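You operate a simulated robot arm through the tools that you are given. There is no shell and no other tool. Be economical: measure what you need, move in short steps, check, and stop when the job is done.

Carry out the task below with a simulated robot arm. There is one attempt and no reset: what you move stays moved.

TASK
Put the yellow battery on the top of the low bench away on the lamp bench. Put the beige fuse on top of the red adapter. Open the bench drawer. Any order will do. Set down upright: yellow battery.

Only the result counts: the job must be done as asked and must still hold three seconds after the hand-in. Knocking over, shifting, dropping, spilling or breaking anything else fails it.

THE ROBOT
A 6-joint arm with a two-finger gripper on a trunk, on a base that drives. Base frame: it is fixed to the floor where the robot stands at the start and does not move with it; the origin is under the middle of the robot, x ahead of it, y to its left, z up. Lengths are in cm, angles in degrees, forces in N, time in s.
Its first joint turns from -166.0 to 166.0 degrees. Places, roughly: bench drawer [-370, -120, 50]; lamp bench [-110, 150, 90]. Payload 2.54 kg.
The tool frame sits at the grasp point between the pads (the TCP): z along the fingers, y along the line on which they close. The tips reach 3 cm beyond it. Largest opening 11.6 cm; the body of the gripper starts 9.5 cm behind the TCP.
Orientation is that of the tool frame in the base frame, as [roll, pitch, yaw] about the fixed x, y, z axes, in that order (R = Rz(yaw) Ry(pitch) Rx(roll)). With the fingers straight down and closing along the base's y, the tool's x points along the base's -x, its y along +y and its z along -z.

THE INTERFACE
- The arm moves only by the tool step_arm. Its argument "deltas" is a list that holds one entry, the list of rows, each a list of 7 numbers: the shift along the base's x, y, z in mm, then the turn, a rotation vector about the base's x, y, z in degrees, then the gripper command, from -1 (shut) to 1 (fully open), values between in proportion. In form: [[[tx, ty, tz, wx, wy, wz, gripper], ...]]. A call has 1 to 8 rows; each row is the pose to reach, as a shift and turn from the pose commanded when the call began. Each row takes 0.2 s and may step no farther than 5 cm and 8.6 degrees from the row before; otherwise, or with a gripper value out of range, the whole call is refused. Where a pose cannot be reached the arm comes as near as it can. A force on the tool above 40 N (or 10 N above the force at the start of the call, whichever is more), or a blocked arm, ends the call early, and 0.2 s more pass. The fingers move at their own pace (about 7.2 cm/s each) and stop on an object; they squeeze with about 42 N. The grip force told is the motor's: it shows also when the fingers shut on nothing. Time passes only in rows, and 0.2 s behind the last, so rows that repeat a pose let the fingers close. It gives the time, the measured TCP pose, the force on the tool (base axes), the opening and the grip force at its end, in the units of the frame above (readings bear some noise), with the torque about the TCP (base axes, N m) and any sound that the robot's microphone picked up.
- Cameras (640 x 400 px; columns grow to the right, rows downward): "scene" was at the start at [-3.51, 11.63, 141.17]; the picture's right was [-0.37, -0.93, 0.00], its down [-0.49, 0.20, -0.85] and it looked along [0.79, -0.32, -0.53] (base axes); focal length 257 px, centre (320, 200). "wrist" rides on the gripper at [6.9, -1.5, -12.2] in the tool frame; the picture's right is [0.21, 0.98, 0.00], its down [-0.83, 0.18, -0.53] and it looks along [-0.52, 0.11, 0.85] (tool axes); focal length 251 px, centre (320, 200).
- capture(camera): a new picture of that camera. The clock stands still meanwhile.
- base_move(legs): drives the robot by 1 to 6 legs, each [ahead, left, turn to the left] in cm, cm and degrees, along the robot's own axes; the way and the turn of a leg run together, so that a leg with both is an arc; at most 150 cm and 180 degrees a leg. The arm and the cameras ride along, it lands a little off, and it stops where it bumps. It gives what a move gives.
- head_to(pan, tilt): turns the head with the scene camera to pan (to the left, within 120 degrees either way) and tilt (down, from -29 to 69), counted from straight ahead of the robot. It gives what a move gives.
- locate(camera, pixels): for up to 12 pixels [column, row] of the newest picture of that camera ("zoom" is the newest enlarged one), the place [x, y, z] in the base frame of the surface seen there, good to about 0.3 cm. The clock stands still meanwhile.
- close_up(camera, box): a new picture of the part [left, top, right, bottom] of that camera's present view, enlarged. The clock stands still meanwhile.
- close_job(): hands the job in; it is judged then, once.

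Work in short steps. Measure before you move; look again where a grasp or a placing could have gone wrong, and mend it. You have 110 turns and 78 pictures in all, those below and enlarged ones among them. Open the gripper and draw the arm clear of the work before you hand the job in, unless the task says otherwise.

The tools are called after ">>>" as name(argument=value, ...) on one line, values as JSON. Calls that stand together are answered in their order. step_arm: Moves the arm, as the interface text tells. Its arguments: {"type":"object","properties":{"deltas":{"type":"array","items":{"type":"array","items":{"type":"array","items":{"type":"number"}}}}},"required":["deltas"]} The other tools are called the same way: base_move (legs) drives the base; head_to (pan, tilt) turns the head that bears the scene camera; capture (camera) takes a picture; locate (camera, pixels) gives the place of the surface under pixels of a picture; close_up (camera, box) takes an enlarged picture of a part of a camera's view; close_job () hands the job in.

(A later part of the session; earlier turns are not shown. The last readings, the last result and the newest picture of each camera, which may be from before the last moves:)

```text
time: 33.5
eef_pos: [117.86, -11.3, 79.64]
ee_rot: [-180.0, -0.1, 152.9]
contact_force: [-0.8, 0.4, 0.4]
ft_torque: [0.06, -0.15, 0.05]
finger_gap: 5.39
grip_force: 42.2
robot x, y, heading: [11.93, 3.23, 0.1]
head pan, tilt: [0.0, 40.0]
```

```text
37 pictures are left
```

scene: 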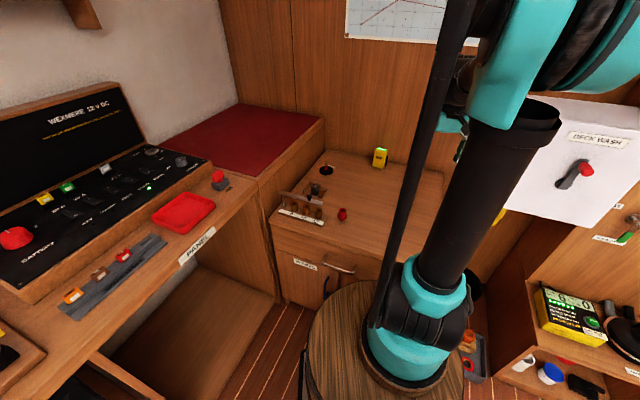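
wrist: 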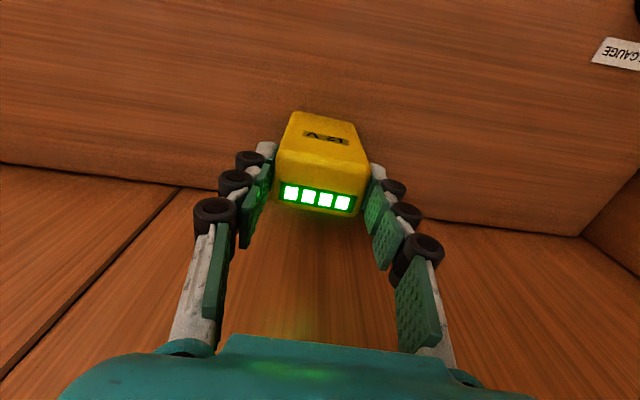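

Gripped (gap 5.39). I lift straight up and draw the arm back.

>>> step_arm(deltas=[[[0, 0, 30, 0, 0, 0, -1], [0, 0, 70, 0, 0, 0, -1], [0, 0, 115, 0, 0, 0, -1], [0, 0, 160, 0, 0, 0, -1], [0, 0, 205, 0, 0, 0, -1], [0, 0, 250, 0, 0, 0, -1], [-40, 0, 270, 0, 0, 0, -1], [-80, 0, 290, 0, 0, 0, -1]]])

>>> step_arm(deltas=[[[-45, 0, 10, 0, 0, 0, -1], [-90, 0, 20, 0, 0, 0, -1], [-135, 0, 30, 0, 0, 0, -1], [-180, 0, 40, 0, 0, 0, -1], [-225, 0, 40, 0, 0, 0, -1], [-270, 0, 40, 0, 0, 0, -1], [-315, 0, 40, 0, 0, 0, -1], [-360, 0, 40, 0, 0, 0, -1]]])

>>> head_to(pan=90, tilt=35)

>>> capture(camera="scene")

```text
time: 35.3
eef_pos: [109.96, -11.26, 108.65]
ee_rot: [-179.9, 0.0, 153.0]
contact_force: [-0.2, 0.2, -3.6]
ft_torque: [0.04, 0.07, -0.03]
finger_gap: 5.41
grip_force: 41.5
robot x, y, heading: [12.05, 2.8, 0.2]
head pan, tilt: [0.0, 40.0]
```

```text
time: 37.1
eef_pos: [73.96, -11.09, 112.64]
ee_rot: [-179.9, 0.1, 153.1]
contact_force: [1.2, -0.4, -4.1]
ft_torque: [0.04, 0.07, -0.04]
finger_gap: 5.39
grip_force: 42.1
robot x, y, heading: [11.76, 3.13, -0.2]
head pan, tilt: [0.0, 40.0]
```

```text
time: 38.8
eef_pos: [73.97, -11.06, 112.64]
ee_rot: [179.9, -0.1, 153.0]
contact_force: [-0.1, 0.3, -3.4]
ft_torque: [0.04, 0.03, -0.01]
finger_gap: 5.4
grip_force: 41.9
robot x, y, heading: [11.71, 3.41, 0.2]
head pan, tilt: [90.0, 35.0]
```

```text
36 pictures are left
```

scene: 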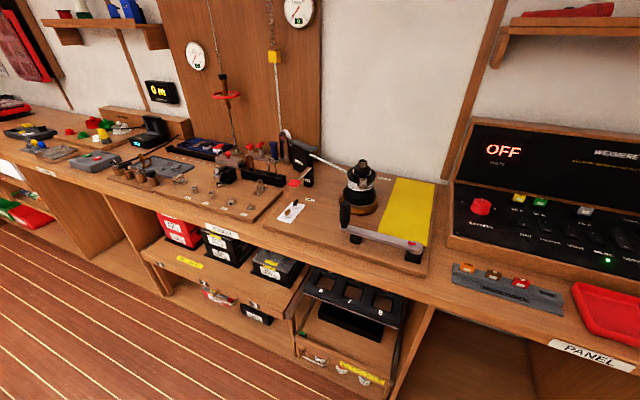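

>>> locate(camera="scene", pixels=[[45, 172], [110, 190], [165, 215], [400, 292], [250, 275], [300, 300], [500, 330], [60, 150], [125, 175], [330, 360], [10, 160]])

>>> close_up(camera="scene", box=[0, 90, 200, 220])

```text
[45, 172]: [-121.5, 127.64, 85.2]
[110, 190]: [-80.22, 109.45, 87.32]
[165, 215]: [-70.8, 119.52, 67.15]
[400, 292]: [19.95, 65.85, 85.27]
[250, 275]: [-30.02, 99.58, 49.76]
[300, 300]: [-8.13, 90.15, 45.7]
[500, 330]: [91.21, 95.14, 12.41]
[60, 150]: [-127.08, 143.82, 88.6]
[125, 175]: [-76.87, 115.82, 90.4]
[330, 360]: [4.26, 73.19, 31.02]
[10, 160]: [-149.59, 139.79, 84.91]
```

```text
3.08 times, centred on (100, 155) of scene
```

zoom: 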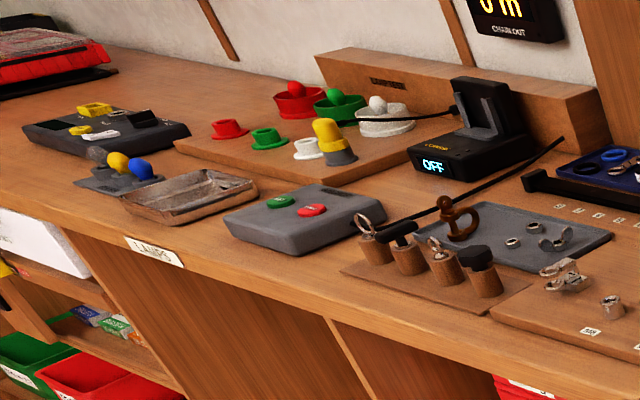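

The lamp bench's "LAMPS" label is at (-121,128); bench edge runs at about 66° normal. I back off, turn to face it and slide left along it.

>>> base_move(legs=[[-40, 0, 0], [0, 0, 66.4], [5, 125, 0]])

>>> head_to(pan=5, tilt=40)

>>> capture(camera="scene")

```text
time: 50.1
eef_pos: [-104.39, 108.28, 112.67]
ee_rot: [-179.9, 0.0, -140.1]
contact_force: [0.3, -0.9, -3.6]
ft_torque: [-0.01, 0.01, 0.04]
finger_gap: 5.4
grip_force: 42.0
robot x, y, heading: [-141.29, 56.71, 67.0]
head pan, tilt: [90.0, 35.0]
```

```text
time: 51.7
eef_pos: [-104.39, 108.27, 112.64]
ee_rot: [180.0, -0.1, -140.0]
contact_force: [0.0, -0.1, -3.6]
ft_torque: [-0.02, 0.01, 0.05]
finger_gap: 5.42
grip_force: 42.4
robot x, y, heading: [-141.42, 56.85, 66.8]
head pan, tilt: [5.0, 40.0]
```

```text
34 pictures are left
```

scene: 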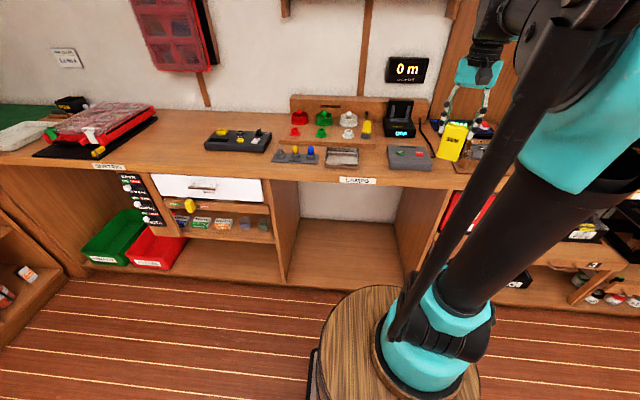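

I zoom on the lamp bench and locate free spots and item bounds.

>>> close_up(camera="scene", box=[190, 80, 450, 200])

>>> locate(camera="scene", pixels=[[357, 181], [375, 168], [375, 155], [262, 165], [240, 165], [180, 150], [390, 165], [355, 160], [315, 176], [400, 128], [280, 135], [110, 167]])

```text
2.46 times, centred on (320, 140) of scene
```

zoom: 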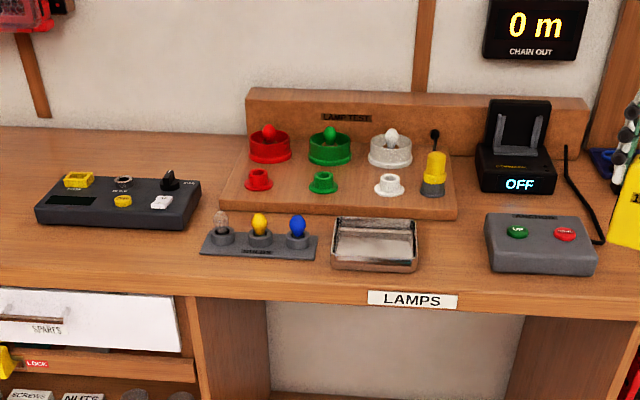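

```text
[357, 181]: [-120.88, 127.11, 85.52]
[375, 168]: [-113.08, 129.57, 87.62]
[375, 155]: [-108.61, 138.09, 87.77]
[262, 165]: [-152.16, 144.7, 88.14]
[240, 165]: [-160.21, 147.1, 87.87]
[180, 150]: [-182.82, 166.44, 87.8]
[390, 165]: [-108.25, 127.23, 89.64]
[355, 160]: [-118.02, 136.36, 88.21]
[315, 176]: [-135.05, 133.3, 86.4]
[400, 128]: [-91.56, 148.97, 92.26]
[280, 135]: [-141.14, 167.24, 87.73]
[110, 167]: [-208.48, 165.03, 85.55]
```

The gap between the metal tray and the grey box (zoom x 418–487, y≈245) suits. I measure its borders.

>>> locate(camera="zoom", pixels=[[414, 225], [415, 265], [489, 225], [492, 260], [452, 245], [440, 218], [430, 245], [475, 245], [452, 280], [490, 185], [540, 225]])

```text
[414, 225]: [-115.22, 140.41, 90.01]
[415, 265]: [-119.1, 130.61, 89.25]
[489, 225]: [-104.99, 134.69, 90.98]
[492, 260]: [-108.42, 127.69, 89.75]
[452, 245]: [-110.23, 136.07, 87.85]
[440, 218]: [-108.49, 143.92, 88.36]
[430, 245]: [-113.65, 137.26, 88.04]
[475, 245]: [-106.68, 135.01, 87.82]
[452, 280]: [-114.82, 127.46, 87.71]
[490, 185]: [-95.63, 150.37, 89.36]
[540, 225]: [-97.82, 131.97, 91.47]
```

Gap is 11.3 cm wide, centred at (-111.5,133.8), bench z 87.8. I turn the tool 26° to align with the bench and move above the spot.

>>> step_arm(deltas=[[[-12, 42, 0, 0, 0, 6.6, -1], [-24, 85, 0, 0, 0, 13.2, -1], [-36, 128, 0, 0, 0, 19.8, -1], [-48, 170, 0, 0, 0, 26.4, -1], [-60, 213, 0, 0, 0, 26.4, -1], [-71, 255, 0, 0, 0, 26.4, -1], [-71, 255, -40, 0, 0, 26.4, -1], [-71, 255, -80, 0, 0, 26.4, -1]]])

>>> capture(camera="wrist")

>>> close_up(camera="scene", box=[270, 60, 470, 200])

```text
time: 53.5
eef_pos: [-111.49, 133.63, 104.35]
ee_rot: [179.9, 0.0, -113.6]
contact_force: [0.4, -0.2, -2.1]
ft_torque: [0.02, 0.0, -0.01]
finger_gap: 5.43
grip_force: 41.7
robot x, y, heading: [-141.73, 56.65, 67.1]
head pan, tilt: [5.0, 40.0]
```

```text
32 pictures are left
```

wrist: 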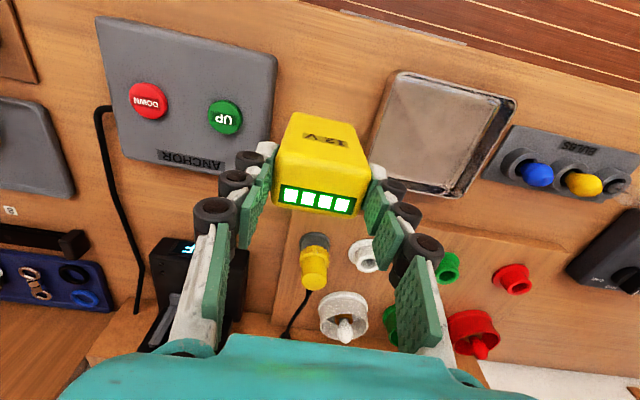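

```text
2.86 times, centred on (370, 130) of scene
```

zoom: 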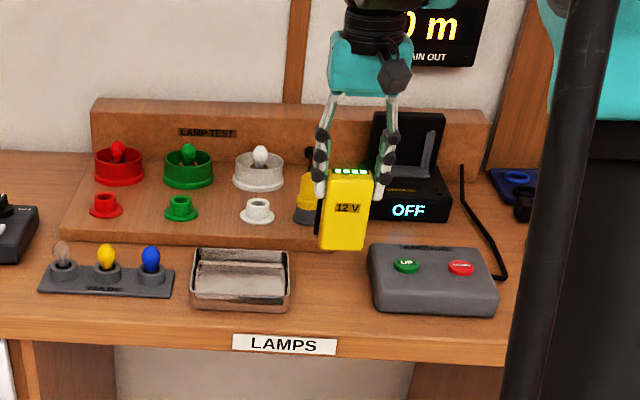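

Battery hangs over the gap as planned. I lower it to just above the bench and check.

>>> step_arm(deltas=[[[0, 0, -30, 0, 0, 0, -1], [0, 0, -55, 0, 0, 0, -1], [0, 0, -62, 0, 0, 0, -1], [0, 0, -62, 0, 0, 0, -1]]])

>>> close_up(camera="scene", box=[310, 100, 430, 190])

```text
time: 54.5
eef_pos: [-111.48, 133.87, 98.19]
ee_rot: [180.0, -0.1, -113.6]
contact_force: [0.6, 0.2, -2.7]
ft_torque: [-0.02, 0.0, -0.03]
finger_gap: 5.4
grip_force: 41.8
robot x, y, heading: [-141.9, 56.75, 66.8]
head pan, tilt: [5.0, 40.0]
```

```text
4.44 times, centred on (370, 145) of scene
```

zoom: 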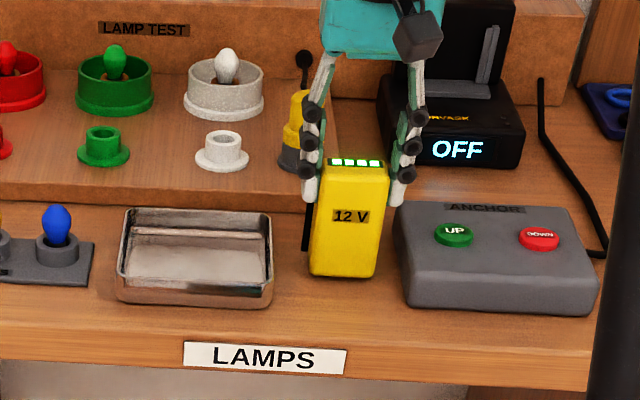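

Clear on both sides. I lower gently to contact.

>>> step_arm(deltas=[[[0, 0, -3, 0, 0, 0, -1], [0, 0, -5, 0, 0, 0, -1], [0, 0, -6.5, 0, 0, 0, -1], [0, 0, -8, 0, 0, 0, -1], [0, 0, -8, 0, 0, 0, -1]]])

```text
time: 55.7
eef_pos: [-111.44, 133.79, 97.55]
ee_rot: [-180.0, 0.0, -113.6]
contact_force: [-0.5, -0.7, -2.7]
ft_torque: [0.01, 0.02, 0.0]
finger_gap: 5.41
grip_force: 41.8
robot x, y, heading: [-141.61, 56.46, 67.2]
head pan, tilt: [5.0, 40.0]
```

No contact yet; I continue in 1 mm steps.

>>> step_arm(deltas=[[[0, 0, -1, 0, 0, 0, -1], [0, 0, -2, 0, 0, 0, -1], [0, 0, -2, 0, 0, 0, -1]]])

```text
time: 56.5
eef_pos: [-111.34, 133.76, 97.44]
ee_rot: [-180.0, 0.2, -113.6]
contact_force: [0.7, 8.0, 26.3]
ft_torque: [0.37, -0.09, 0.04]
finger_gap: 5.42
grip_force: 42.5
robot x, y, heading: [-141.28, 56.67, 67.2]
head pan, tilt: [5.0, 40.0]
```

Contact with the bench (26 N). I ease up 1 mm and open.

>>> step_arm(deltas=[[[0, 0, 1, 0, 0, 0, -1], [0, 0, 1, 0, 0, 0, -1], [0, 0, 1, 0, 0, 0, -0.05], [0, 0, 1, 0, 0, 0, 0.1], [0, 0, 1, 0, 0, 0, 0.25], [0, 0, 1, 0, 0, 0, 0.35], [0, 0, 1, 0, 0, 0, 0.35]]])

>>> close_up(camera="scene", box=[310, 100, 430, 190])

```text
time: 58.1
eef_pos: [-111.41, 133.66, 97.6]
ee_rot: [180.0, 0.0, -113.5]
contact_force: [0.0, 0.8, -0.5]
ft_torque: [-0.02, 0.01, -0.03]
finger_gap: 7.84
grip_force: 0.1
robot x, y, heading: [-141.65, 57.05, 67.0]
head pan, tilt: [5.0, 40.0]
```

```text
4.44 times, centred on (370, 145) of scene
```

zoom: 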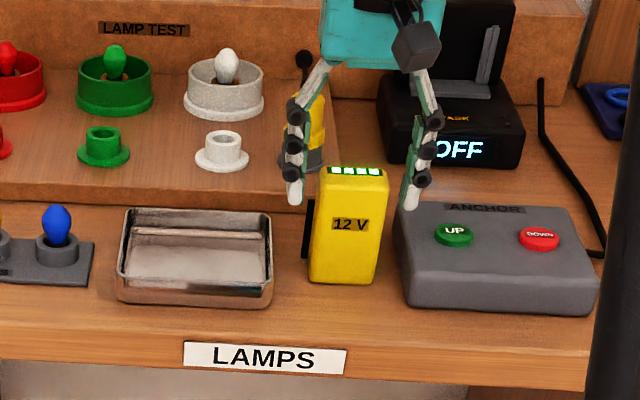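

The battery stands upright. I raise and draw the arm back toward the robot.

>>> step_arm(deltas=[[[0, 0, 45, 0, 0, 0, 0.35], [0, 0, 90, 0, 0, 0, 0.35], [0, 0, 135, 0, 0, 0, 0.35], [0, 0, 170, 0, 0, 0, 0.35], [-18, -42, 170, 0, 0, 0, 0.35], [-36, -84, 170, 0, 0, 0, 0.35], [-54, -126, 170, 0, 0, 0, 0.35], [-72, -168, 170, 0, 0, 0, 0.35]]])

>>> head_to(pan=116, tilt=28)

>>> capture(camera="scene")

```text
time: 59.9
eef_pos: [-118.68, 117.07, 114.4]
ee_rot: [-180.0, -0.1, -113.6]
contact_force: [-0.1, 1.5, -0.9]
ft_torque: [-0.08, 0.05, -0.03]
finger_gap: 7.81
grip_force: 0.0
robot x, y, heading: [-141.84, 56.41, 67.1]
head pan, tilt: [5.0, 40.0]
```

```text
time: 61.8
eef_pos: [-118.75, 117.14, 114.39]
ee_rot: [180.0, 0.0, -113.6]
contact_force: [-0.3, -0.2, 0.4]
ft_torque: [0.03, -0.01, 0.01]
finger_gap: 7.79
grip_force: 0.1
robot x, y, heading: [-141.7, 56.34, 67.4]
head pan, tilt: [116.0, 28.0]
```

```text
28 pictures are left
```

scene: 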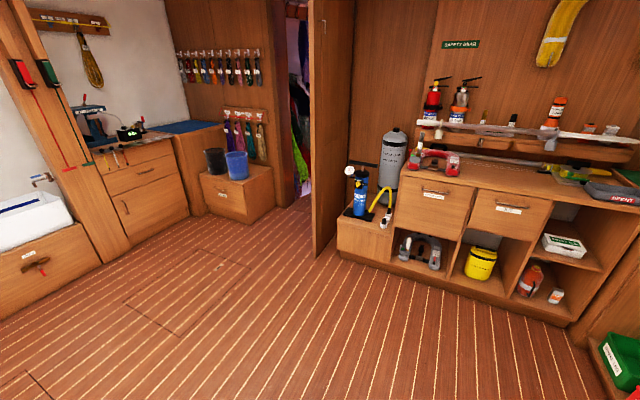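

>>> close_up(camera="scene", box=[40, 90, 240, 260])

>>> locate(camera="scene", pixels=[[146, 171], [110, 165], [172, 155], [120, 205], [150, 205], [134, 252], [185, 218], [100, 262], [240, 190], [140, 155]])

```text
2.35 times, centred on (140, 175) of scene
```

zoom: 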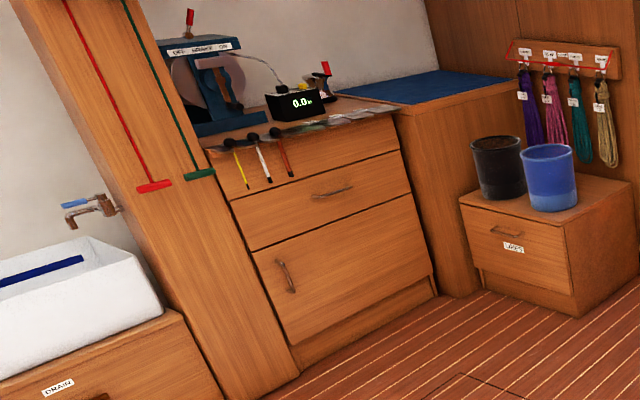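

```text
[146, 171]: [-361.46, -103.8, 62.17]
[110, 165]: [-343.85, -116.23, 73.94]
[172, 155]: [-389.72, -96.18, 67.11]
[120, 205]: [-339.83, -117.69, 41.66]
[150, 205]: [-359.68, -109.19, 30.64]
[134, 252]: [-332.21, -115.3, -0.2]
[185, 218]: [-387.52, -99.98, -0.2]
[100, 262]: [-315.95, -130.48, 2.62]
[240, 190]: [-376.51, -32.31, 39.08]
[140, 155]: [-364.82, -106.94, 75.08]
```

The workbench drawer has a horizontal handle at about (-361.5,-103.8,62.2), facing (0.396,0.919). I back off, turn about and drive to stand off in front of it.

>>> base_move(legs=[[-50, 0, 0], [0, 0, 179.4], [35, -65, 0], [36, -66, 0]])

>>> head_to(pan=0, tilt=35)

>>> capture(camera="scene")

```text
time: 79.3
eef_pos: [-335.96, -54.84, 114.48]
ee_rot: [180.0, 0.0, 63.2]
contact_force: [0.9, -0.7, -0.1]
ft_torque: [0.01, -0.02, 0.03]
finger_gap: 7.85
grip_force: 0.2
robot x, y, heading: [-309.86, 4.11, -115.9]
head pan, tilt: [116.0, 28.0]
```

```text
time: 81.2
eef_pos: [-335.94, -54.93, 114.51]
ee_rot: [-180.0, 0.0, 63.4]
contact_force: [0.4, 0.2, 0.5]
ft_torque: [-0.01, 0.01, 0.02]
finger_gap: 7.83
grip_force: 0.1
robot x, y, heading: [-309.65, 4.3, -116.1]
head pan, tilt: [0.0, 35.0]
```

```text
26 pictures are left
```

scene: 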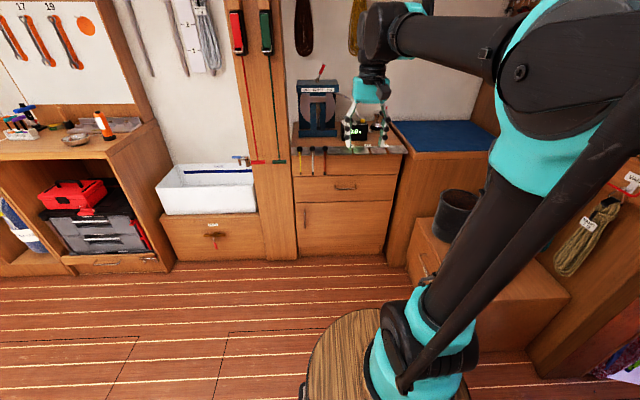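

The drawer handle is at (345,187); the LINES box is to the right. I zoom on the handle and locate borders.

>>> close_up(camera="scene", box=[280, 135, 420, 265])

>>> locate(camera="zoom", pixels=[[300, 158], [260, 159], [335, 158], [300, 175], [200, 165], [390, 160], [120, 80], [280, 140], [140, 60], [400, 60]])

>>> locate(camera="scene", pixels=[[408, 262], [440, 290], [425, 265], [500, 350], [570, 297], [375, 130], [355, 130], [420, 125]])

```text
3.08 times, centred on (350, 200) of scene
```

zoom: 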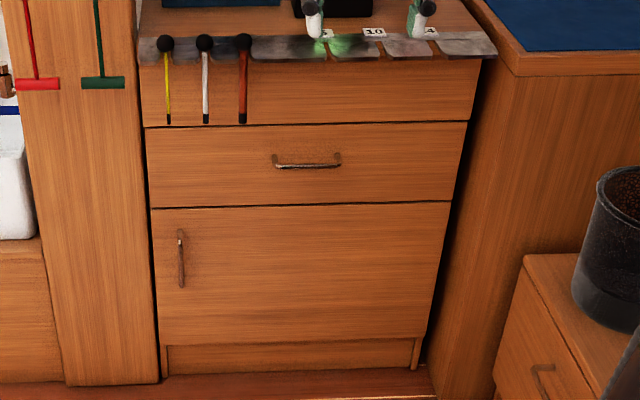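

```text
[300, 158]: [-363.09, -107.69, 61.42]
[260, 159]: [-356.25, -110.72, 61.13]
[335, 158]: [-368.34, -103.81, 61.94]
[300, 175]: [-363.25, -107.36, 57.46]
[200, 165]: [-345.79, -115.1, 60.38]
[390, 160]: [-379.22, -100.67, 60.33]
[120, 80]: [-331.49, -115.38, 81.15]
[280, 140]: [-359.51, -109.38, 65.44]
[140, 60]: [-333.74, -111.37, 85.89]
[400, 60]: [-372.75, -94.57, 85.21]
```

```text
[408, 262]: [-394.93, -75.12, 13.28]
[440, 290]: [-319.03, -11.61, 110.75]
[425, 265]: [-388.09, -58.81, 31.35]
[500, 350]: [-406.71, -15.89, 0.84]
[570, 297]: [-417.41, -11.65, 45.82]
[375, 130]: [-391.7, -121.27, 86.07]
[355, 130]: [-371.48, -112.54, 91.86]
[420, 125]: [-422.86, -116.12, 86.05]
```

I locate the handle bar itself more exactly.

>>> locate(camera="zoom", pixels=[[280, 167], [290, 167], [307, 166], [307, 165], [320, 166], [333, 165], [275, 160], [340, 158], [300, 195], [300, 130]])

>>> close_up(camera="scene", box=[330, 178, 362, 198])

>>> locate(camera="zoom", pixels=[[200, 215], [300, 215], [400, 215], [300, 210], [300, 220], [100, 180], [200, 208], [400, 208]])

```text
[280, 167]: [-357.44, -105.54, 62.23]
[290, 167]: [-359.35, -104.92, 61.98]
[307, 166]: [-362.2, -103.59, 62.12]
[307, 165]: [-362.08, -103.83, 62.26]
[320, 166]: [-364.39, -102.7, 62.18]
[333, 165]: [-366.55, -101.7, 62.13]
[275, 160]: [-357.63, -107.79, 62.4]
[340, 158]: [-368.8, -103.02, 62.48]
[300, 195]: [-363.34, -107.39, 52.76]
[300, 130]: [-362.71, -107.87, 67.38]
```

```text
16.00 times, centred on (346, 188) of scene
```

zoom: 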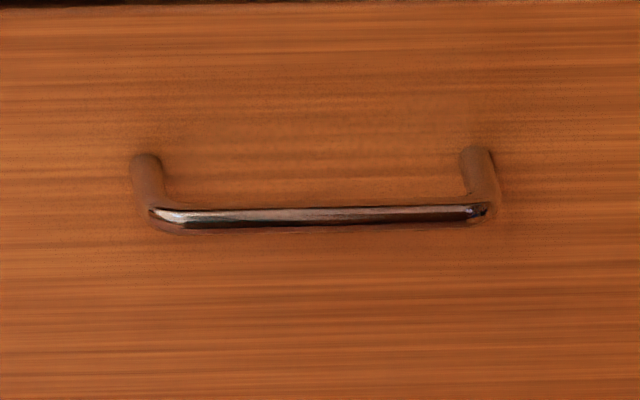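

```text
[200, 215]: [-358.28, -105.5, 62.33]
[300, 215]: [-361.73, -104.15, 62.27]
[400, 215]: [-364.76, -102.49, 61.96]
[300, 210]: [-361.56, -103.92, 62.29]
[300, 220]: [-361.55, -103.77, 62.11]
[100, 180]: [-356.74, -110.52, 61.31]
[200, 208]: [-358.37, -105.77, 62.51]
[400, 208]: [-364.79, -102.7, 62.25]
```

Handle bar centre (-362.1,-103.8,62.1), 4 cm off the face. I yaw the tool so it closes along the pull line while extending forward, then pitch it level.

>>> step_arm(deltas=[[[-7, -17, 0, 0, 0, -8.5, 0.35], [-14, -34, 0, 0, 0, -17, 0.35], [-21, -51, 0, 0, 0, -25.5, 0.35], [-28, -68, 0, 0, 0, -34, 0.35], [-35, -85, 0, 0, 0, -42.5, 0.35], [-42, -102, 0, 0, 0, -51, 0.35], [-50, -120, 0, 0, 0, -59.5, 0.35], [-59, -138, 0, 0, 0, -68, 0.35]]])

>>> step_arm(deltas=[[[0, 0, 0, 0, 0, -8.5, 0.35], [0, 0, 0, 0, 0, -14, 0.35], [0, 0, 0, 0, 0, -18.6, 0.35], [0, 0, 0, 0, 0, -18.6, 0.35]]])

>>> step_arm(deltas=[[[0, 0, 0, -7.81, 3.37, 0, 0.35], [0, 0, 0, -15.62, 6.73, 0, 0.35], [0, 0, 0, -23.43, 10.1, 0, 0.35], [0, 0, 0, -31.25, 13.46, 0, 0.35], [0, 0, 0, -39.06, 16.83, 0, 0.35], [0, 0, 0, -46.87, 20.2, 0, 0.35]]])

```text
time: 83.0
eef_pos: [-341.95, -68.54, 114.47]
ee_rot: [-180.0, 0.0, -4.8]
contact_force: [0.8, 0.3, -0.1]
ft_torque: [0.0, -0.01, 0.01]
finger_gap: 7.82
grip_force: 0.0
robot x, y, heading: [-310.0, 3.97, -116.5]
head pan, tilt: [0.0, 35.0]
```

```text
time: 84.0
eef_pos: [-341.99, -68.64, 114.5]
ee_rot: [179.9, 0.0, -23.4]
contact_force: [0.6, 1.0, 0.5]
ft_torque: [-0.03, 0.03, -0.03]
finger_gap: 7.81
grip_force: 0.1
robot x, y, heading: [-310.14, 3.93, -116.3]
head pan, tilt: [0.0, 35.0]
```

```text
time: 85.5
eef_pos: [-341.98, -68.81, 114.59]
ee_rot: [128.8, 0.0, -23.2]
contact_force: [-0.5, -0.3, -0.6]
ft_torque: [0.02, -0.01, 0.02]
finger_gap: 7.81
grip_force: 0.1
robot x, y, heading: [-309.87, 4.44, -116.1]
head pan, tilt: [0.0, 35.0]
```

Pitching works (roll 128.8, needs 90). I finish the pitch while lowering toward handle height.

>>> step_arm(deltas=[[[0, 0, -40, -7.2, 3.1, 0, 0.35], [0, 0, -80, -14.4, 6.2, 0, 0.35], [0, 0, -120, -21.6, 9.3, 0, 0.35], [0, 0, -160, -28.8, 12.4, 0, 0.35], [0, 0, -200, -35.7, 15.4, 0, 0.35], [0, 0, -245, -35.7, 15.4, 0, 0.35], [0, 0, -290, -35.7, 15.4, 0, 0.35], [0, 0, -335, -35.7, 15.4, 0, 0.35]]])

>>> step_arm(deltas=[[[0, 0, -45, 0, 0, 0, 0.35], [0, 0, -90, 0, 0, 0, 0.35], [0, 0, -135, 0, 0, 0, 0.35], [0, 0, -165, 0, 0, 0, 0.1], [0, 0, -189, 0, 0, 0, 0], [0, 0, -189, 0, 0, 0, 0]]])

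>>> capture(camera="scene")

>>> capture(camera="wrist")

```text
time: 87.2
eef_pos: [-343.58, -74.75, 94.0]
ee_rot: [90.9, 0.2, -23.1]
contact_force: [0.1, 2.1, 0.5]
ft_torque: [0.07, -0.02, 0.01]
finger_gap: 7.78
grip_force: 0.0
out of reach, approached as far as the arm can: row 5, 6, 7, 8
robot x, y, heading: [-310.06, 4.28, -115.9]
head pan, tilt: [0.0, 35.0]
```

```text
time: 88.7
eef_pos: [-345.84, -83.43, 87.34]
ee_rot: [91.0, 0.1, -23.2]
contact_force: [0.0, -1.0, -0.6]
ft_torque: [0.0, 0.05, 0.0]
finger_gap: 5.8
grip_force: 0.1
out of reach, approached as far as the arm can: row 1, 2, 3, 4, 5, 6
robot x, y, heading: [-310.16, 4.09, -116.0]
head pan, tilt: [0.0, 35.0]
```

```text
23 pictures are left
```

scene: 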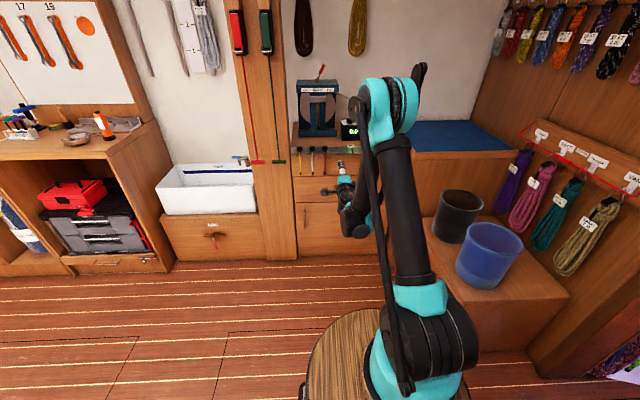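

```text
22 pictures are left
```

wrist: 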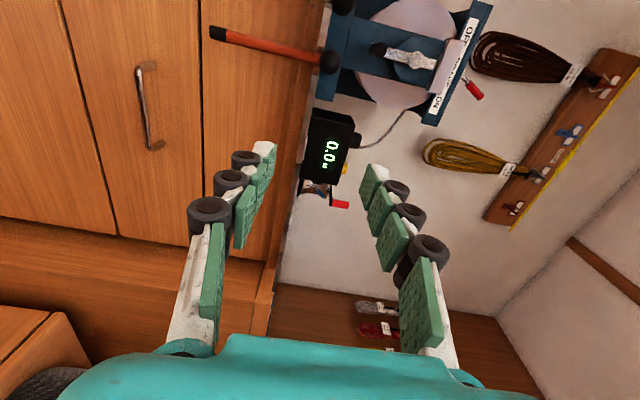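

Level tool can't go that low; I'll use a 45° downward-forward tool instead. I tilt it back by 44° first and read the pose.

>>> step_arm(deltas=[[[8, 18, 10, 7.6, -3.3, 0, 0], [16, 36, 10, 15.2, -6.6, 0, 0], [24, 54, 10, 22.8, -9.8, 0, 0], [30, 70, 10, 30.3, -13.1, 0, 0], [30, 70, 10, 37.8, -16.3, 0, 0], [30, 70, 10, 40.4, -17.4, 0, 0], [30, 70, 10, 40.4, -17.4, 0, 0]]])

```text
time: 90.2
eef_pos: [-342.69, -76.93, 88.1]
ee_rot: [134.2, 0.2, -23.3]
contact_force: [0.3, 0.0, 0.5]
ft_torque: [-0.05, 0.0, 0.02]
finger_gap: 5.78
grip_force: 0.1
robot x, y, heading: [-309.62, 4.25, -116.0]
head pan, tilt: [0.0, 35.0]
```

At 45° (roll 134). I move onto the handle's line, 14 cm out and 14 cm up along the tool axis.

>>> step_arm(deltas=[[[-25, -25, -20, 0, 0, 0, 0], [-50, -50, -40, 0, 0, 0, 0], [-75, -75, -60, 0, 0, 0, 0], [-100, -100, -80, 0, 0, 0, 0], [-120, -121, -100, 0, 0, 0, 0], [-139, -140.5, -120, 0, 0, 0, 0], [-139, -140.5, -120, 0, 0, 0, 0]]])

>>> capture(camera="wrist")

>>> capture(camera="scene")

```text
time: 91.8
eef_pos: [-356.77, -91.26, 76.06]
ee_rot: [134.1, 0.2, -23.4]
contact_force: [0.5, 0.4, 0.2]
ft_torque: [0.04, -0.01, -0.01]
finger_gap: 5.78
grip_force: 0.0
robot x, y, heading: [-310.28, 3.6, -116.1]
head pan, tilt: [0.0, 35.0]
```

```text
21 pictures are left
```

wrist: 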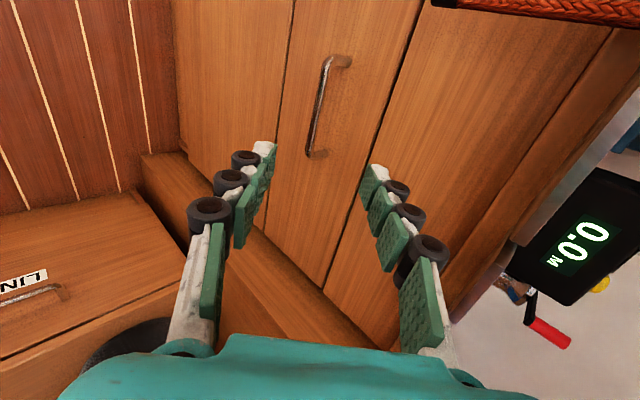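

```text
20 pictures are left
```

scene: 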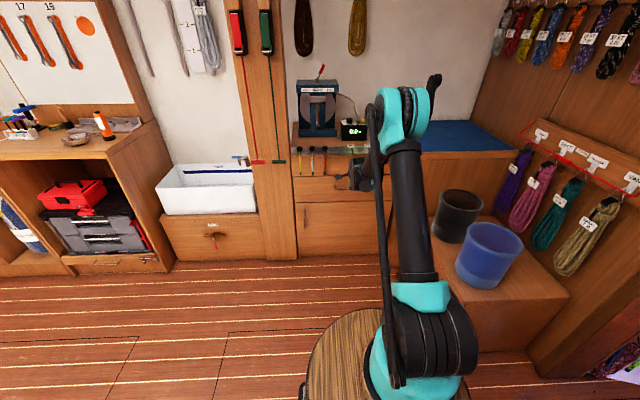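

The handle (325,105) lies right on the tool axis. I narrow the fingers to about 3 cm and advance along the axis, stopping just before it.

>>> step_arm(deltas=[[[-12, -29, -32, 0, 0, 0, -0.3], [-24, -58, -64, 0, 0, 0, -0.45], [-33, -79, -88, 0, 0, 0, -0.45], [-33, -79, -88, 0, 0, 0, -0.45]]])

>>> capture(camera="wrist")

```text
time: 92.8
eef_pos: [-360.03, -99.17, 67.51]
ee_rot: [134.0, 0.1, -23.3]
contact_force: [0.6, -0.3, -0.3]
ft_torque: [-0.03, -0.01, 0.0]
finger_gap: 3.19
grip_force: 0.1
robot x, y, heading: [-310.03, 4.14, -115.9]
head pan, tilt: [0.0, 35.0]
```

```text
19 pictures are left
```

wrist: 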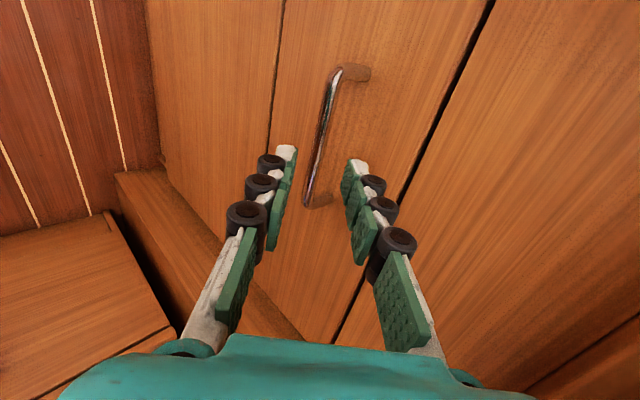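

The bar passes between the fingers. I advance the last 5.9 cm and close.

>>> step_arm(deltas=[[[-8, -19, -21, 0, 0, 0, -0.45], [-17, -38, -42, 0, 0, 0, -0.45], [-17, -38, -42, 0, 0, 0, -0.6], [-17, -38, -42, 0, 0, 0, -0.8], [-17, -38, -42, 0, 0, 0, -1], [-17, -38, -42, 0, 0, 0, -1]]])

>>> capture(camera="wrist")

```text
time: 94.2
eef_pos: [-361.42, -102.8, 63.38]
ee_rot: [133.9, 0.1, -23.3]
contact_force: [-3.2, -6.8, 23.8]
ft_torque: [-0.37, 0.24, 0.15]
finger_gap: 1.09
grip_force: 37.7
robot x, y, heading: [-309.66, 4.37, -115.8]
head pan, tilt: [0.0, 35.0]
```

```text
18 pictures are left
```

wrist: 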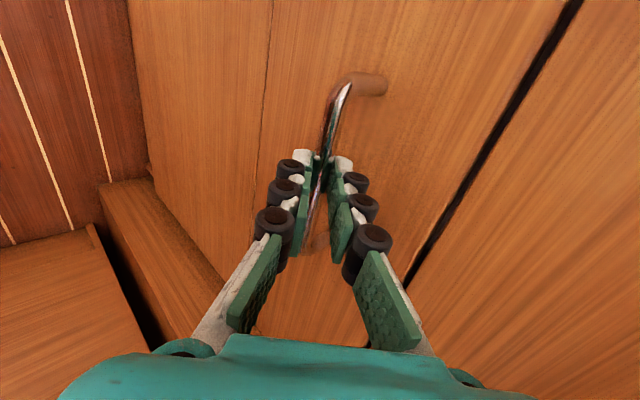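

The bar is gripped (gap 1.09). I relieve the upward force and begin pulling outward along (0.396,0.919).

>>> step_arm(deltas=[[[0, 0, 1.5, 0, 0, 0, -1], [4, 9.2, 1.5, 0, 0, 0, -1], [8, 18.4, 1.5, 0, 0, 0, -1], [12, 27.6, 1.5, 0, 0, 0, -1], [16, 36.8, 1.5, 0, 0, 0, -1], [20, 46, 1.5, 0, 0, 0, -1]]])

```text
time: 95.7
eef_pos: [-359.56, -98.08, 63.32]
ee_rot: [134.1, 0.1, -23.2]
contact_force: [-0.7, 0.2, 13.0]
ft_torque: [0.09, 0.54, -0.31]
finger_gap: 1.1
grip_force: 38.0
robot x, y, heading: [-309.67, 4.03, -116.3]
head pan, tilt: [0.0, 35.0]
```

The drawer is moving. I keep pulling another 14 cm.

>>> step_arm(deltas=[[[7, 16, 1, 0, 0, 0, -1], [14, 32, 1, 0, 0, 0, -1], [21, 48, 1, 0, 0, 0, -1], [28, 65, 1, 0, 0, 0, -1], [35, 81, 1, 0, 0, 0, -1], [42, 97, 1, 0, 0, 0, -1], [49, 113, 1, 0, 0, 0, -1], [56, 129, 1, 0, 0, 0, -1]]])

>>> capture(camera="wrist")

>>> capture(camera="scene")

```text
time: 97.5
eef_pos: [-353.99, -85.41, 63.29]
ee_rot: [134.3, 0.0, -23.2]
contact_force: [6.7, -1.8, -38.5]
ft_torque: [0.4, -0.18, 0.2]
finger_gap: 1.11
grip_force: 38.0
robot x, y, heading: [-309.82, 4.18, -115.9]
head pan, tilt: [0.0, 35.0]
```

```text
17 pictures are left
```

wrist: 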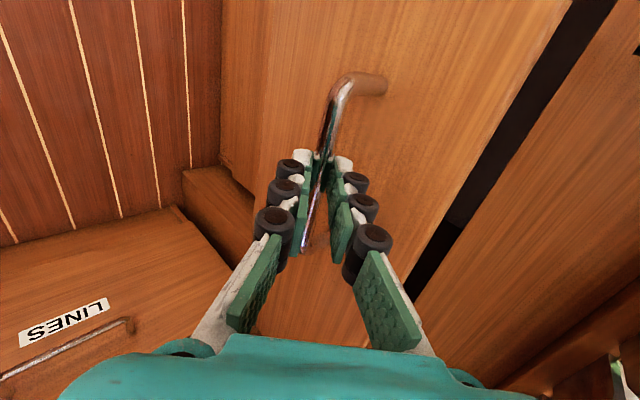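

```text
16 pictures are left
```

scene: 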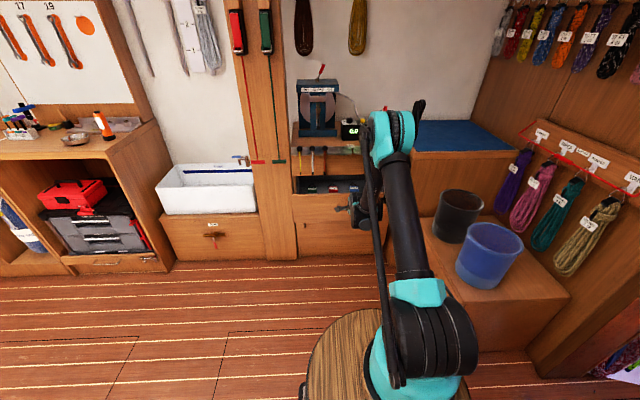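

Drawer is about 19 cm open, with the arm tugging upward (-38 N). I lower the command by 2.5 mm and pull further to see whether it goes on.

>>> step_arm(deltas=[[[0, 0, -1.5, 0, 0, 0, -1], [0, 0, -2.5, 0, 0, 0, -1], [5, 11.5, -2.5, 0, 0, 0, -1], [10, 23, -2.5, 0, 0, 0, -1], [15, 34.5, -2.5, 0, 0, 0, -1], [20, 46, -2.5, 0, 0, 0, -1], [25, 57.5, -2.5, 0, 0, 0, -1], [30, 69, -2.5, 0, 0, 0, -1]]])

```text
time: 99.2
eef_pos: [-351.84, -79.66, 64.45]
ee_rot: [134.1, 0.1, -23.4]
contact_force: [-0.2, -1.0, 0.0]
ft_torque: [0.02, -0.03, 0.01]
finger_gap: 0.0
grip_force: 28.6
out of reach, approached as far as the arm can: row 7, 8
robot x, y, heading: [-309.88, 4.37, -116.3]
head pan, tilt: [0.0, 35.0]
```

The fingers slipped off (gap 0) near the arm's reach limit. I look at the drawer state.

>>> capture(camera="wrist")

>>> close_up(camera="scene", box=[280, 135, 420, 265])

>>> locate(camera="zoom", pixels=[[80, 270], [150, 260], [200, 245], [100, 190], [200, 280], [130, 200]])

```text
15 pictures are left
```

wrist: 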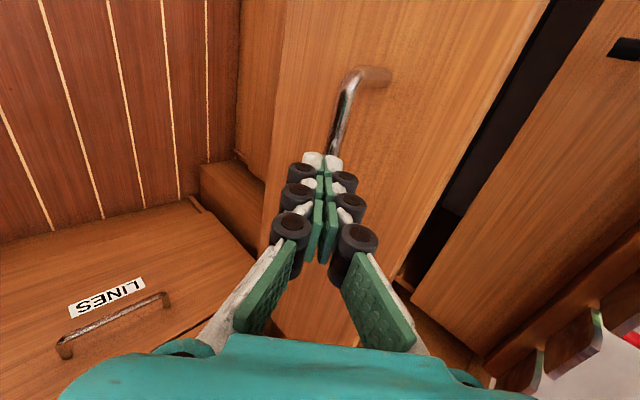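

```text
3.08 times, centred on (350, 200) of scene
```

zoom: 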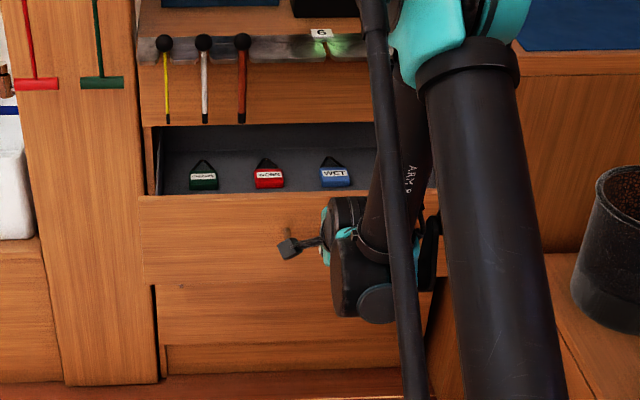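

```text
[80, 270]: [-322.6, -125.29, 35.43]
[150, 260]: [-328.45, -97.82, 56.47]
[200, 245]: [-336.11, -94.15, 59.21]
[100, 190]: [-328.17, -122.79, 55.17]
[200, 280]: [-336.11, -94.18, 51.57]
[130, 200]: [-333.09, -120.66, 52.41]
```

Drawer front is now at about 23 cm open. To be sure it's at its stop, I'll withdraw, back the base 15 cm and re-grip the handle.

>>> step_arm(deltas=[[[0, 0, 30, 0, 0, 0, -0.9], [0, 0, 70, 0, 0, 0, -0.6], [0, 0, 110, 0, 0, 0, -0.45], [0, 0, 110, 0, 0, 0, -0.45]]])

>>> base_move(legs=[[-18, 0, 2.5]])

>>> capture(camera="wrist")

>>> locate(camera="wrist", pixels=[[345, 80], [320, 120], [355, 100], [330, 100]])

```text
time: 100.2
eef_pos: [-351.79, -79.84, 75.09]
ee_rot: [134.1, 0.1, -23.3]
contact_force: [-0.1, -0.5, -0.6]
ft_torque: [0.03, 0.06, -0.02]
finger_gap: 3.19
grip_force: 0.1
robot x, y, heading: [-309.7, 4.07, -116.1]
head pan, tilt: [0.0, 35.0]
```

```text
time: 101.8
eef_pos: [-340.46, -64.89, 75.11]
ee_rot: [134.0, 0.2, -20.8]
contact_force: [0.1, -0.1, 0.0]
ft_torque: [-0.02, 0.0, -0.01]
finger_gap: 3.18
grip_force: 0.2
robot x, y, heading: [-302.23, 21.27, -113.6]
head pan, tilt: [0.0, 35.0]
```

```text
13 pictures are left
```

wrist: 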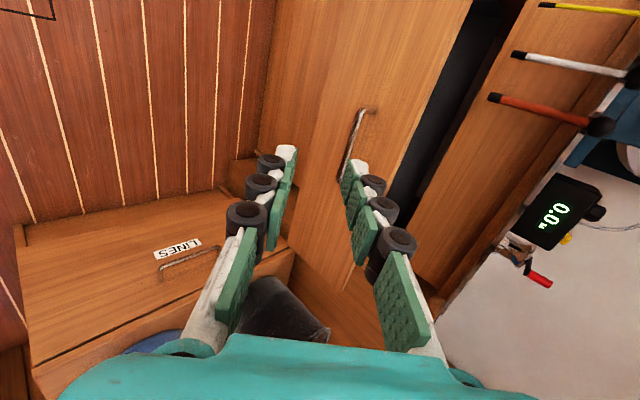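

```text
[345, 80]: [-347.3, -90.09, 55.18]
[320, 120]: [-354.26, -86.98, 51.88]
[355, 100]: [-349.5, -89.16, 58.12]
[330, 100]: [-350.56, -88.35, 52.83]
```

Bar should be at about (-353.1,-82.9,62.1). I line up on its 45° axis and advance to within 6 cm, then check.

>>> step_arm(deltas=[[[-37, -30, 0, 0, 0, -1.2, -0.45], [-75, -60, 0, 0, 0, -2.5, -0.45], [-90, -95, -37, 0, 0, -2.5, -0.45], [-103, -125, -70, 0, 0, -2.5, -0.45], [-103, -125, -70, 0, 0, -2.5, -0.45]]])

>>> capture(camera="wrist")

```text
refused: row 3 steps farther than a row can; nothing moved
```

```text
12 pictures are left
```

wrist: 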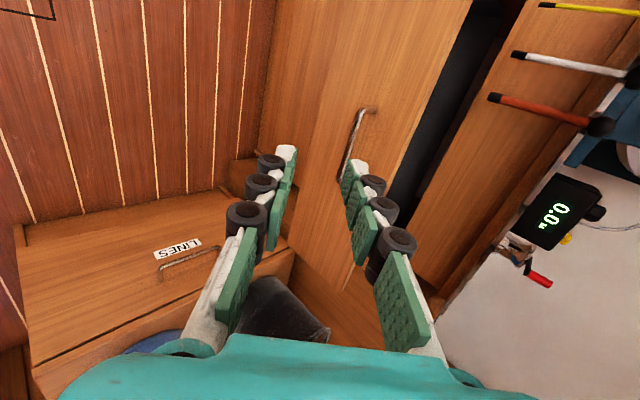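

A row was too long; I resend with smaller steps.

>>> step_arm(deltas=[[[-37, -30, 0, 0, 0, -1.2, -0.45], [-75, -60, 0, 0, 0, -2.5, -0.45], [-84, -82, -24, 0, 0, -2.5, -0.45], [-94, -104, -48, 0, 0, -2.5, -0.45], [-103, -125, -70, 0, 0, -2.5, -0.45], [-103, -125, -70, 0, 0, -2.5, -0.45]]])

>>> capture(camera="wrist")

```text
time: 103.2
eef_pos: [-350.65, -77.32, 67.89]
ee_rot: [134.1, 0.1, -23.3]
contact_force: [-1.3, -0.3, 0.4]
ft_torque: [-0.04, 0.03, -0.02]
finger_gap: 3.19
grip_force: 0.1
robot x, y, heading: [-302.07, 21.03, -113.6]
head pan, tilt: [0.0, 35.0]
```

```text
11 pictures are left
```

wrist: 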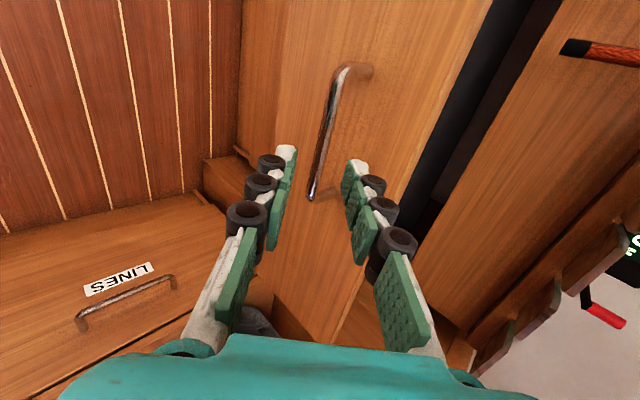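

Bar again centred between the fingers. I advance and grip.

>>> step_arm(deltas=[[[-10, -24, -24, 0, 0, 0, -0.45], [-20, -47, -47, 0, 0, 0, -0.45], [-20, -47, -47, 0, 0, 0, -0.7], [-20, -47, -47, 0, 0, 0, -1], [-20, -47, -47, 0, 0, 0, -1], [-20, -47, -47, 0, 0, 0, -1]]])

>>> step_arm(deltas=[[[0, 0, 0, 0, 0, 0, -1], [4, 9.2, 0, 0, 0, 0, -1], [8, 18.4, 0, 0, 0, 0, -1], [12, 27.6, 0, 0, 0, 0, -1]]])

```text
time: 104.6
eef_pos: [-352.54, -82.1, 63.55]
ee_rot: [134.0, 0.1, -23.1]
contact_force: [-0.6, 0.0, 8.3]
ft_torque: [-0.07, 0.22, 0.11]
finger_gap: 1.1
grip_force: 38.2
robot x, y, heading: [-302.6, 20.85, -113.6]
head pan, tilt: [0.0, 35.0]
```

```text
time: 105.6
eef_pos: [-351.4, -79.31, 63.33]
ee_rot: [134.1, 0.0, -23.3]
contact_force: [9.4, -2.7, 0.4]
ft_torque: [0.03, 0.04, 0.19]
finger_gap: 1.11
grip_force: 38.5
robot x, y, heading: [-302.31, 21.13, -113.7]
head pan, tilt: [0.0, 35.0]
```

It still moves freely (now about 26 cm). I keep pulling in small steps.

>>> step_arm(deltas=[[[3, 9.2, 0, 0, 0, 0, -1], [7, 18.4, 0, 0, 0, 0, -1], [11, 27.6, 0, 0, 0, 0, -1], [15, 36.8, 0, 0, 0, 0, -1], [19, 46, 0, 0, 0, 0, -1], [23, 55, 0, 0, 0, 0, -1]]])

```text
time: 106.8
eef_pos: [-349.7, -75.33, 63.62]
ee_rot: [133.7, 0.1, -23.2]
contact_force: [-3.3, -4.2, -2.5]
ft_torque: [0.04, 0.2, -0.04]
finger_gap: 1.13
grip_force: 38.6
robot x, y, heading: [-302.37, 21.05, -113.5]
head pan, tilt: [0.0, 35.0]
stopped in row 6: the force on the tool passed its limit at 56 N (the readings are from after the stop); the commanded pose is now the measured one
```

It hit its end stop (56 N) at about 30 cm: fully open. I release and withdraw along the tool axis.

>>> step_arm(deltas=[[[0, 0, 0, 0, 0, 0, -0.6], [0, 0, 0, 0, 0, 0, -0.4], [0, 0, 0, 0, 0, 0, -0.4], [9, 21, 23, 0, 0, 0, -0.4], [18, 42, 46, 0, 0, 0, -0.4], [24, 56, 70, 0, 0, 0, -0.3], [24, 56, 110, 0, 0, 0, 0], [24, 56, 155, 0, 0, 0, 0]]])

>>> close_up(camera="scene", box=[250, 120, 430, 270])

>>> locate(camera="zoom", pixels=[[150, 230], [200, 240], [250, 230], [180, 260]])

```text
time: 108.6
eef_pos: [-347.31, -69.92, 79.27]
ee_rot: [133.7, 0.2, -23.4]
contact_force: [-0.7, 0.2, -0.4]
ft_torque: [0.0, -0.01, -0.02]
finger_gap: 5.81
grip_force: 0.0
robot x, y, heading: [-302.14, 21.14, -113.6]
head pan, tilt: [0.0, 35.0]
```

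```text
2.67 times, centred on (340, 195) of scene
```

zoom: 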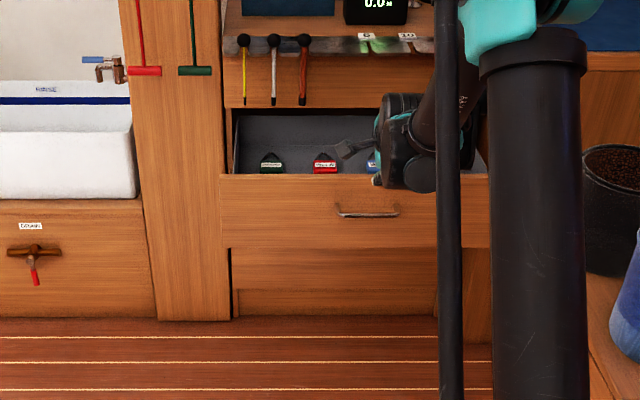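

```text
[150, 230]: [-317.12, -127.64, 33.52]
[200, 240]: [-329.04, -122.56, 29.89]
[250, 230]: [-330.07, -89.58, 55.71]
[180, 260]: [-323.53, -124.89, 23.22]
```

The drawer is about 30 cm open. I back away so the arm is clear.

>>> base_move(legs=[[-30, 0, 0], [0, 0, 60]])

>>> head_to(pan=70, tilt=12)

>>> close_up(camera="scene", box=[220, 130, 420, 270])

```text
time: 112.3
eef_pos: [-272.51, -52.56, 79.36]
ee_rot: [133.6, 0.1, 11.9]
contact_force: [0.0, -0.2, -0.6]
ft_torque: [-0.01, 0.0, -0.04]
finger_gap: 5.8
grip_force: 0.0
robot x, y, heading: [-288.42, 47.85, -78.4]
head pan, tilt: [0.0, 35.0]
stopped in leg 2: the robot was blocked; the commanded pose is now the measured one
```

```text
time: 113.7
eef_pos: [-272.58, -52.35, 79.48]
ee_rot: [133.7, 0.0, 11.9]
contact_force: [-0.3, 0.2, 0.1]
ft_torque: [0.01, 0.02, 0.01]
finger_gap: 5.82
grip_force: 0.1
robot x, y, heading: [-287.93, 47.74, -78.0]
head pan, tilt: [70.0, 12.0]
```

```text
2.86 times, centred on (320, 200) of scene
```

zoom: 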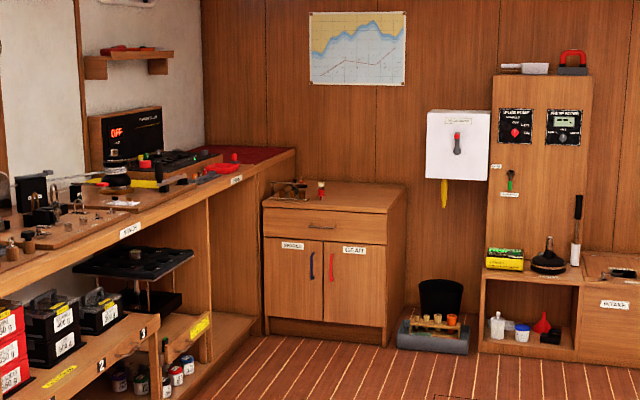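

The fuse is still on the adapter (zoom 321,188). But the base bumped something behind while turning; I look behind on both sides.

>>> head_to(pan=-120, tilt=45)

>>> capture(camera="scene")

>>> head_to(pan=120, tilt=35)

>>> capture(camera="scene")

```text
time: 116.5
eef_pos: [-272.55, -52.41, 79.49]
ee_rot: [133.6, 0.2, 11.9]
contact_force: [-0.3, 0.4, 0.3]
ft_torque: [0.0, -0.02, 0.0]
finger_gap: 5.8
grip_force: 0.1
robot x, y, heading: [-288.44, 47.76, -78.5]
head pan, tilt: [-120.0, 45.0]
```

```text
8 pictures are left
```

scene: 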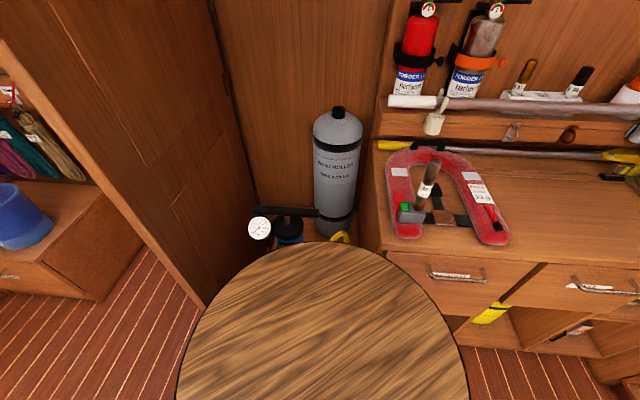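

```text
time: 119.9
eef_pos: [-272.56, -52.37, 79.37]
ee_rot: [133.6, 0.1, 12.0]
contact_force: [-0.8, -0.2, -0.3]
ft_torque: [-0.03, 0.01, -0.01]
finger_gap: 5.8
grip_force: 0.0
robot x, y, heading: [-288.01, 47.82, -78.3]
head pan, tilt: [120.0, 35.0]
```

```text
7 pictures are left
```

scene: 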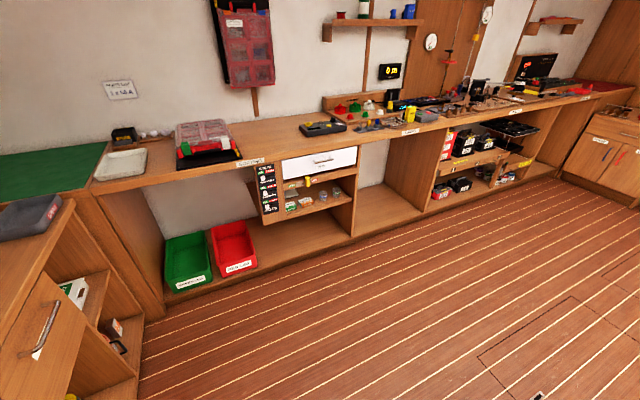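

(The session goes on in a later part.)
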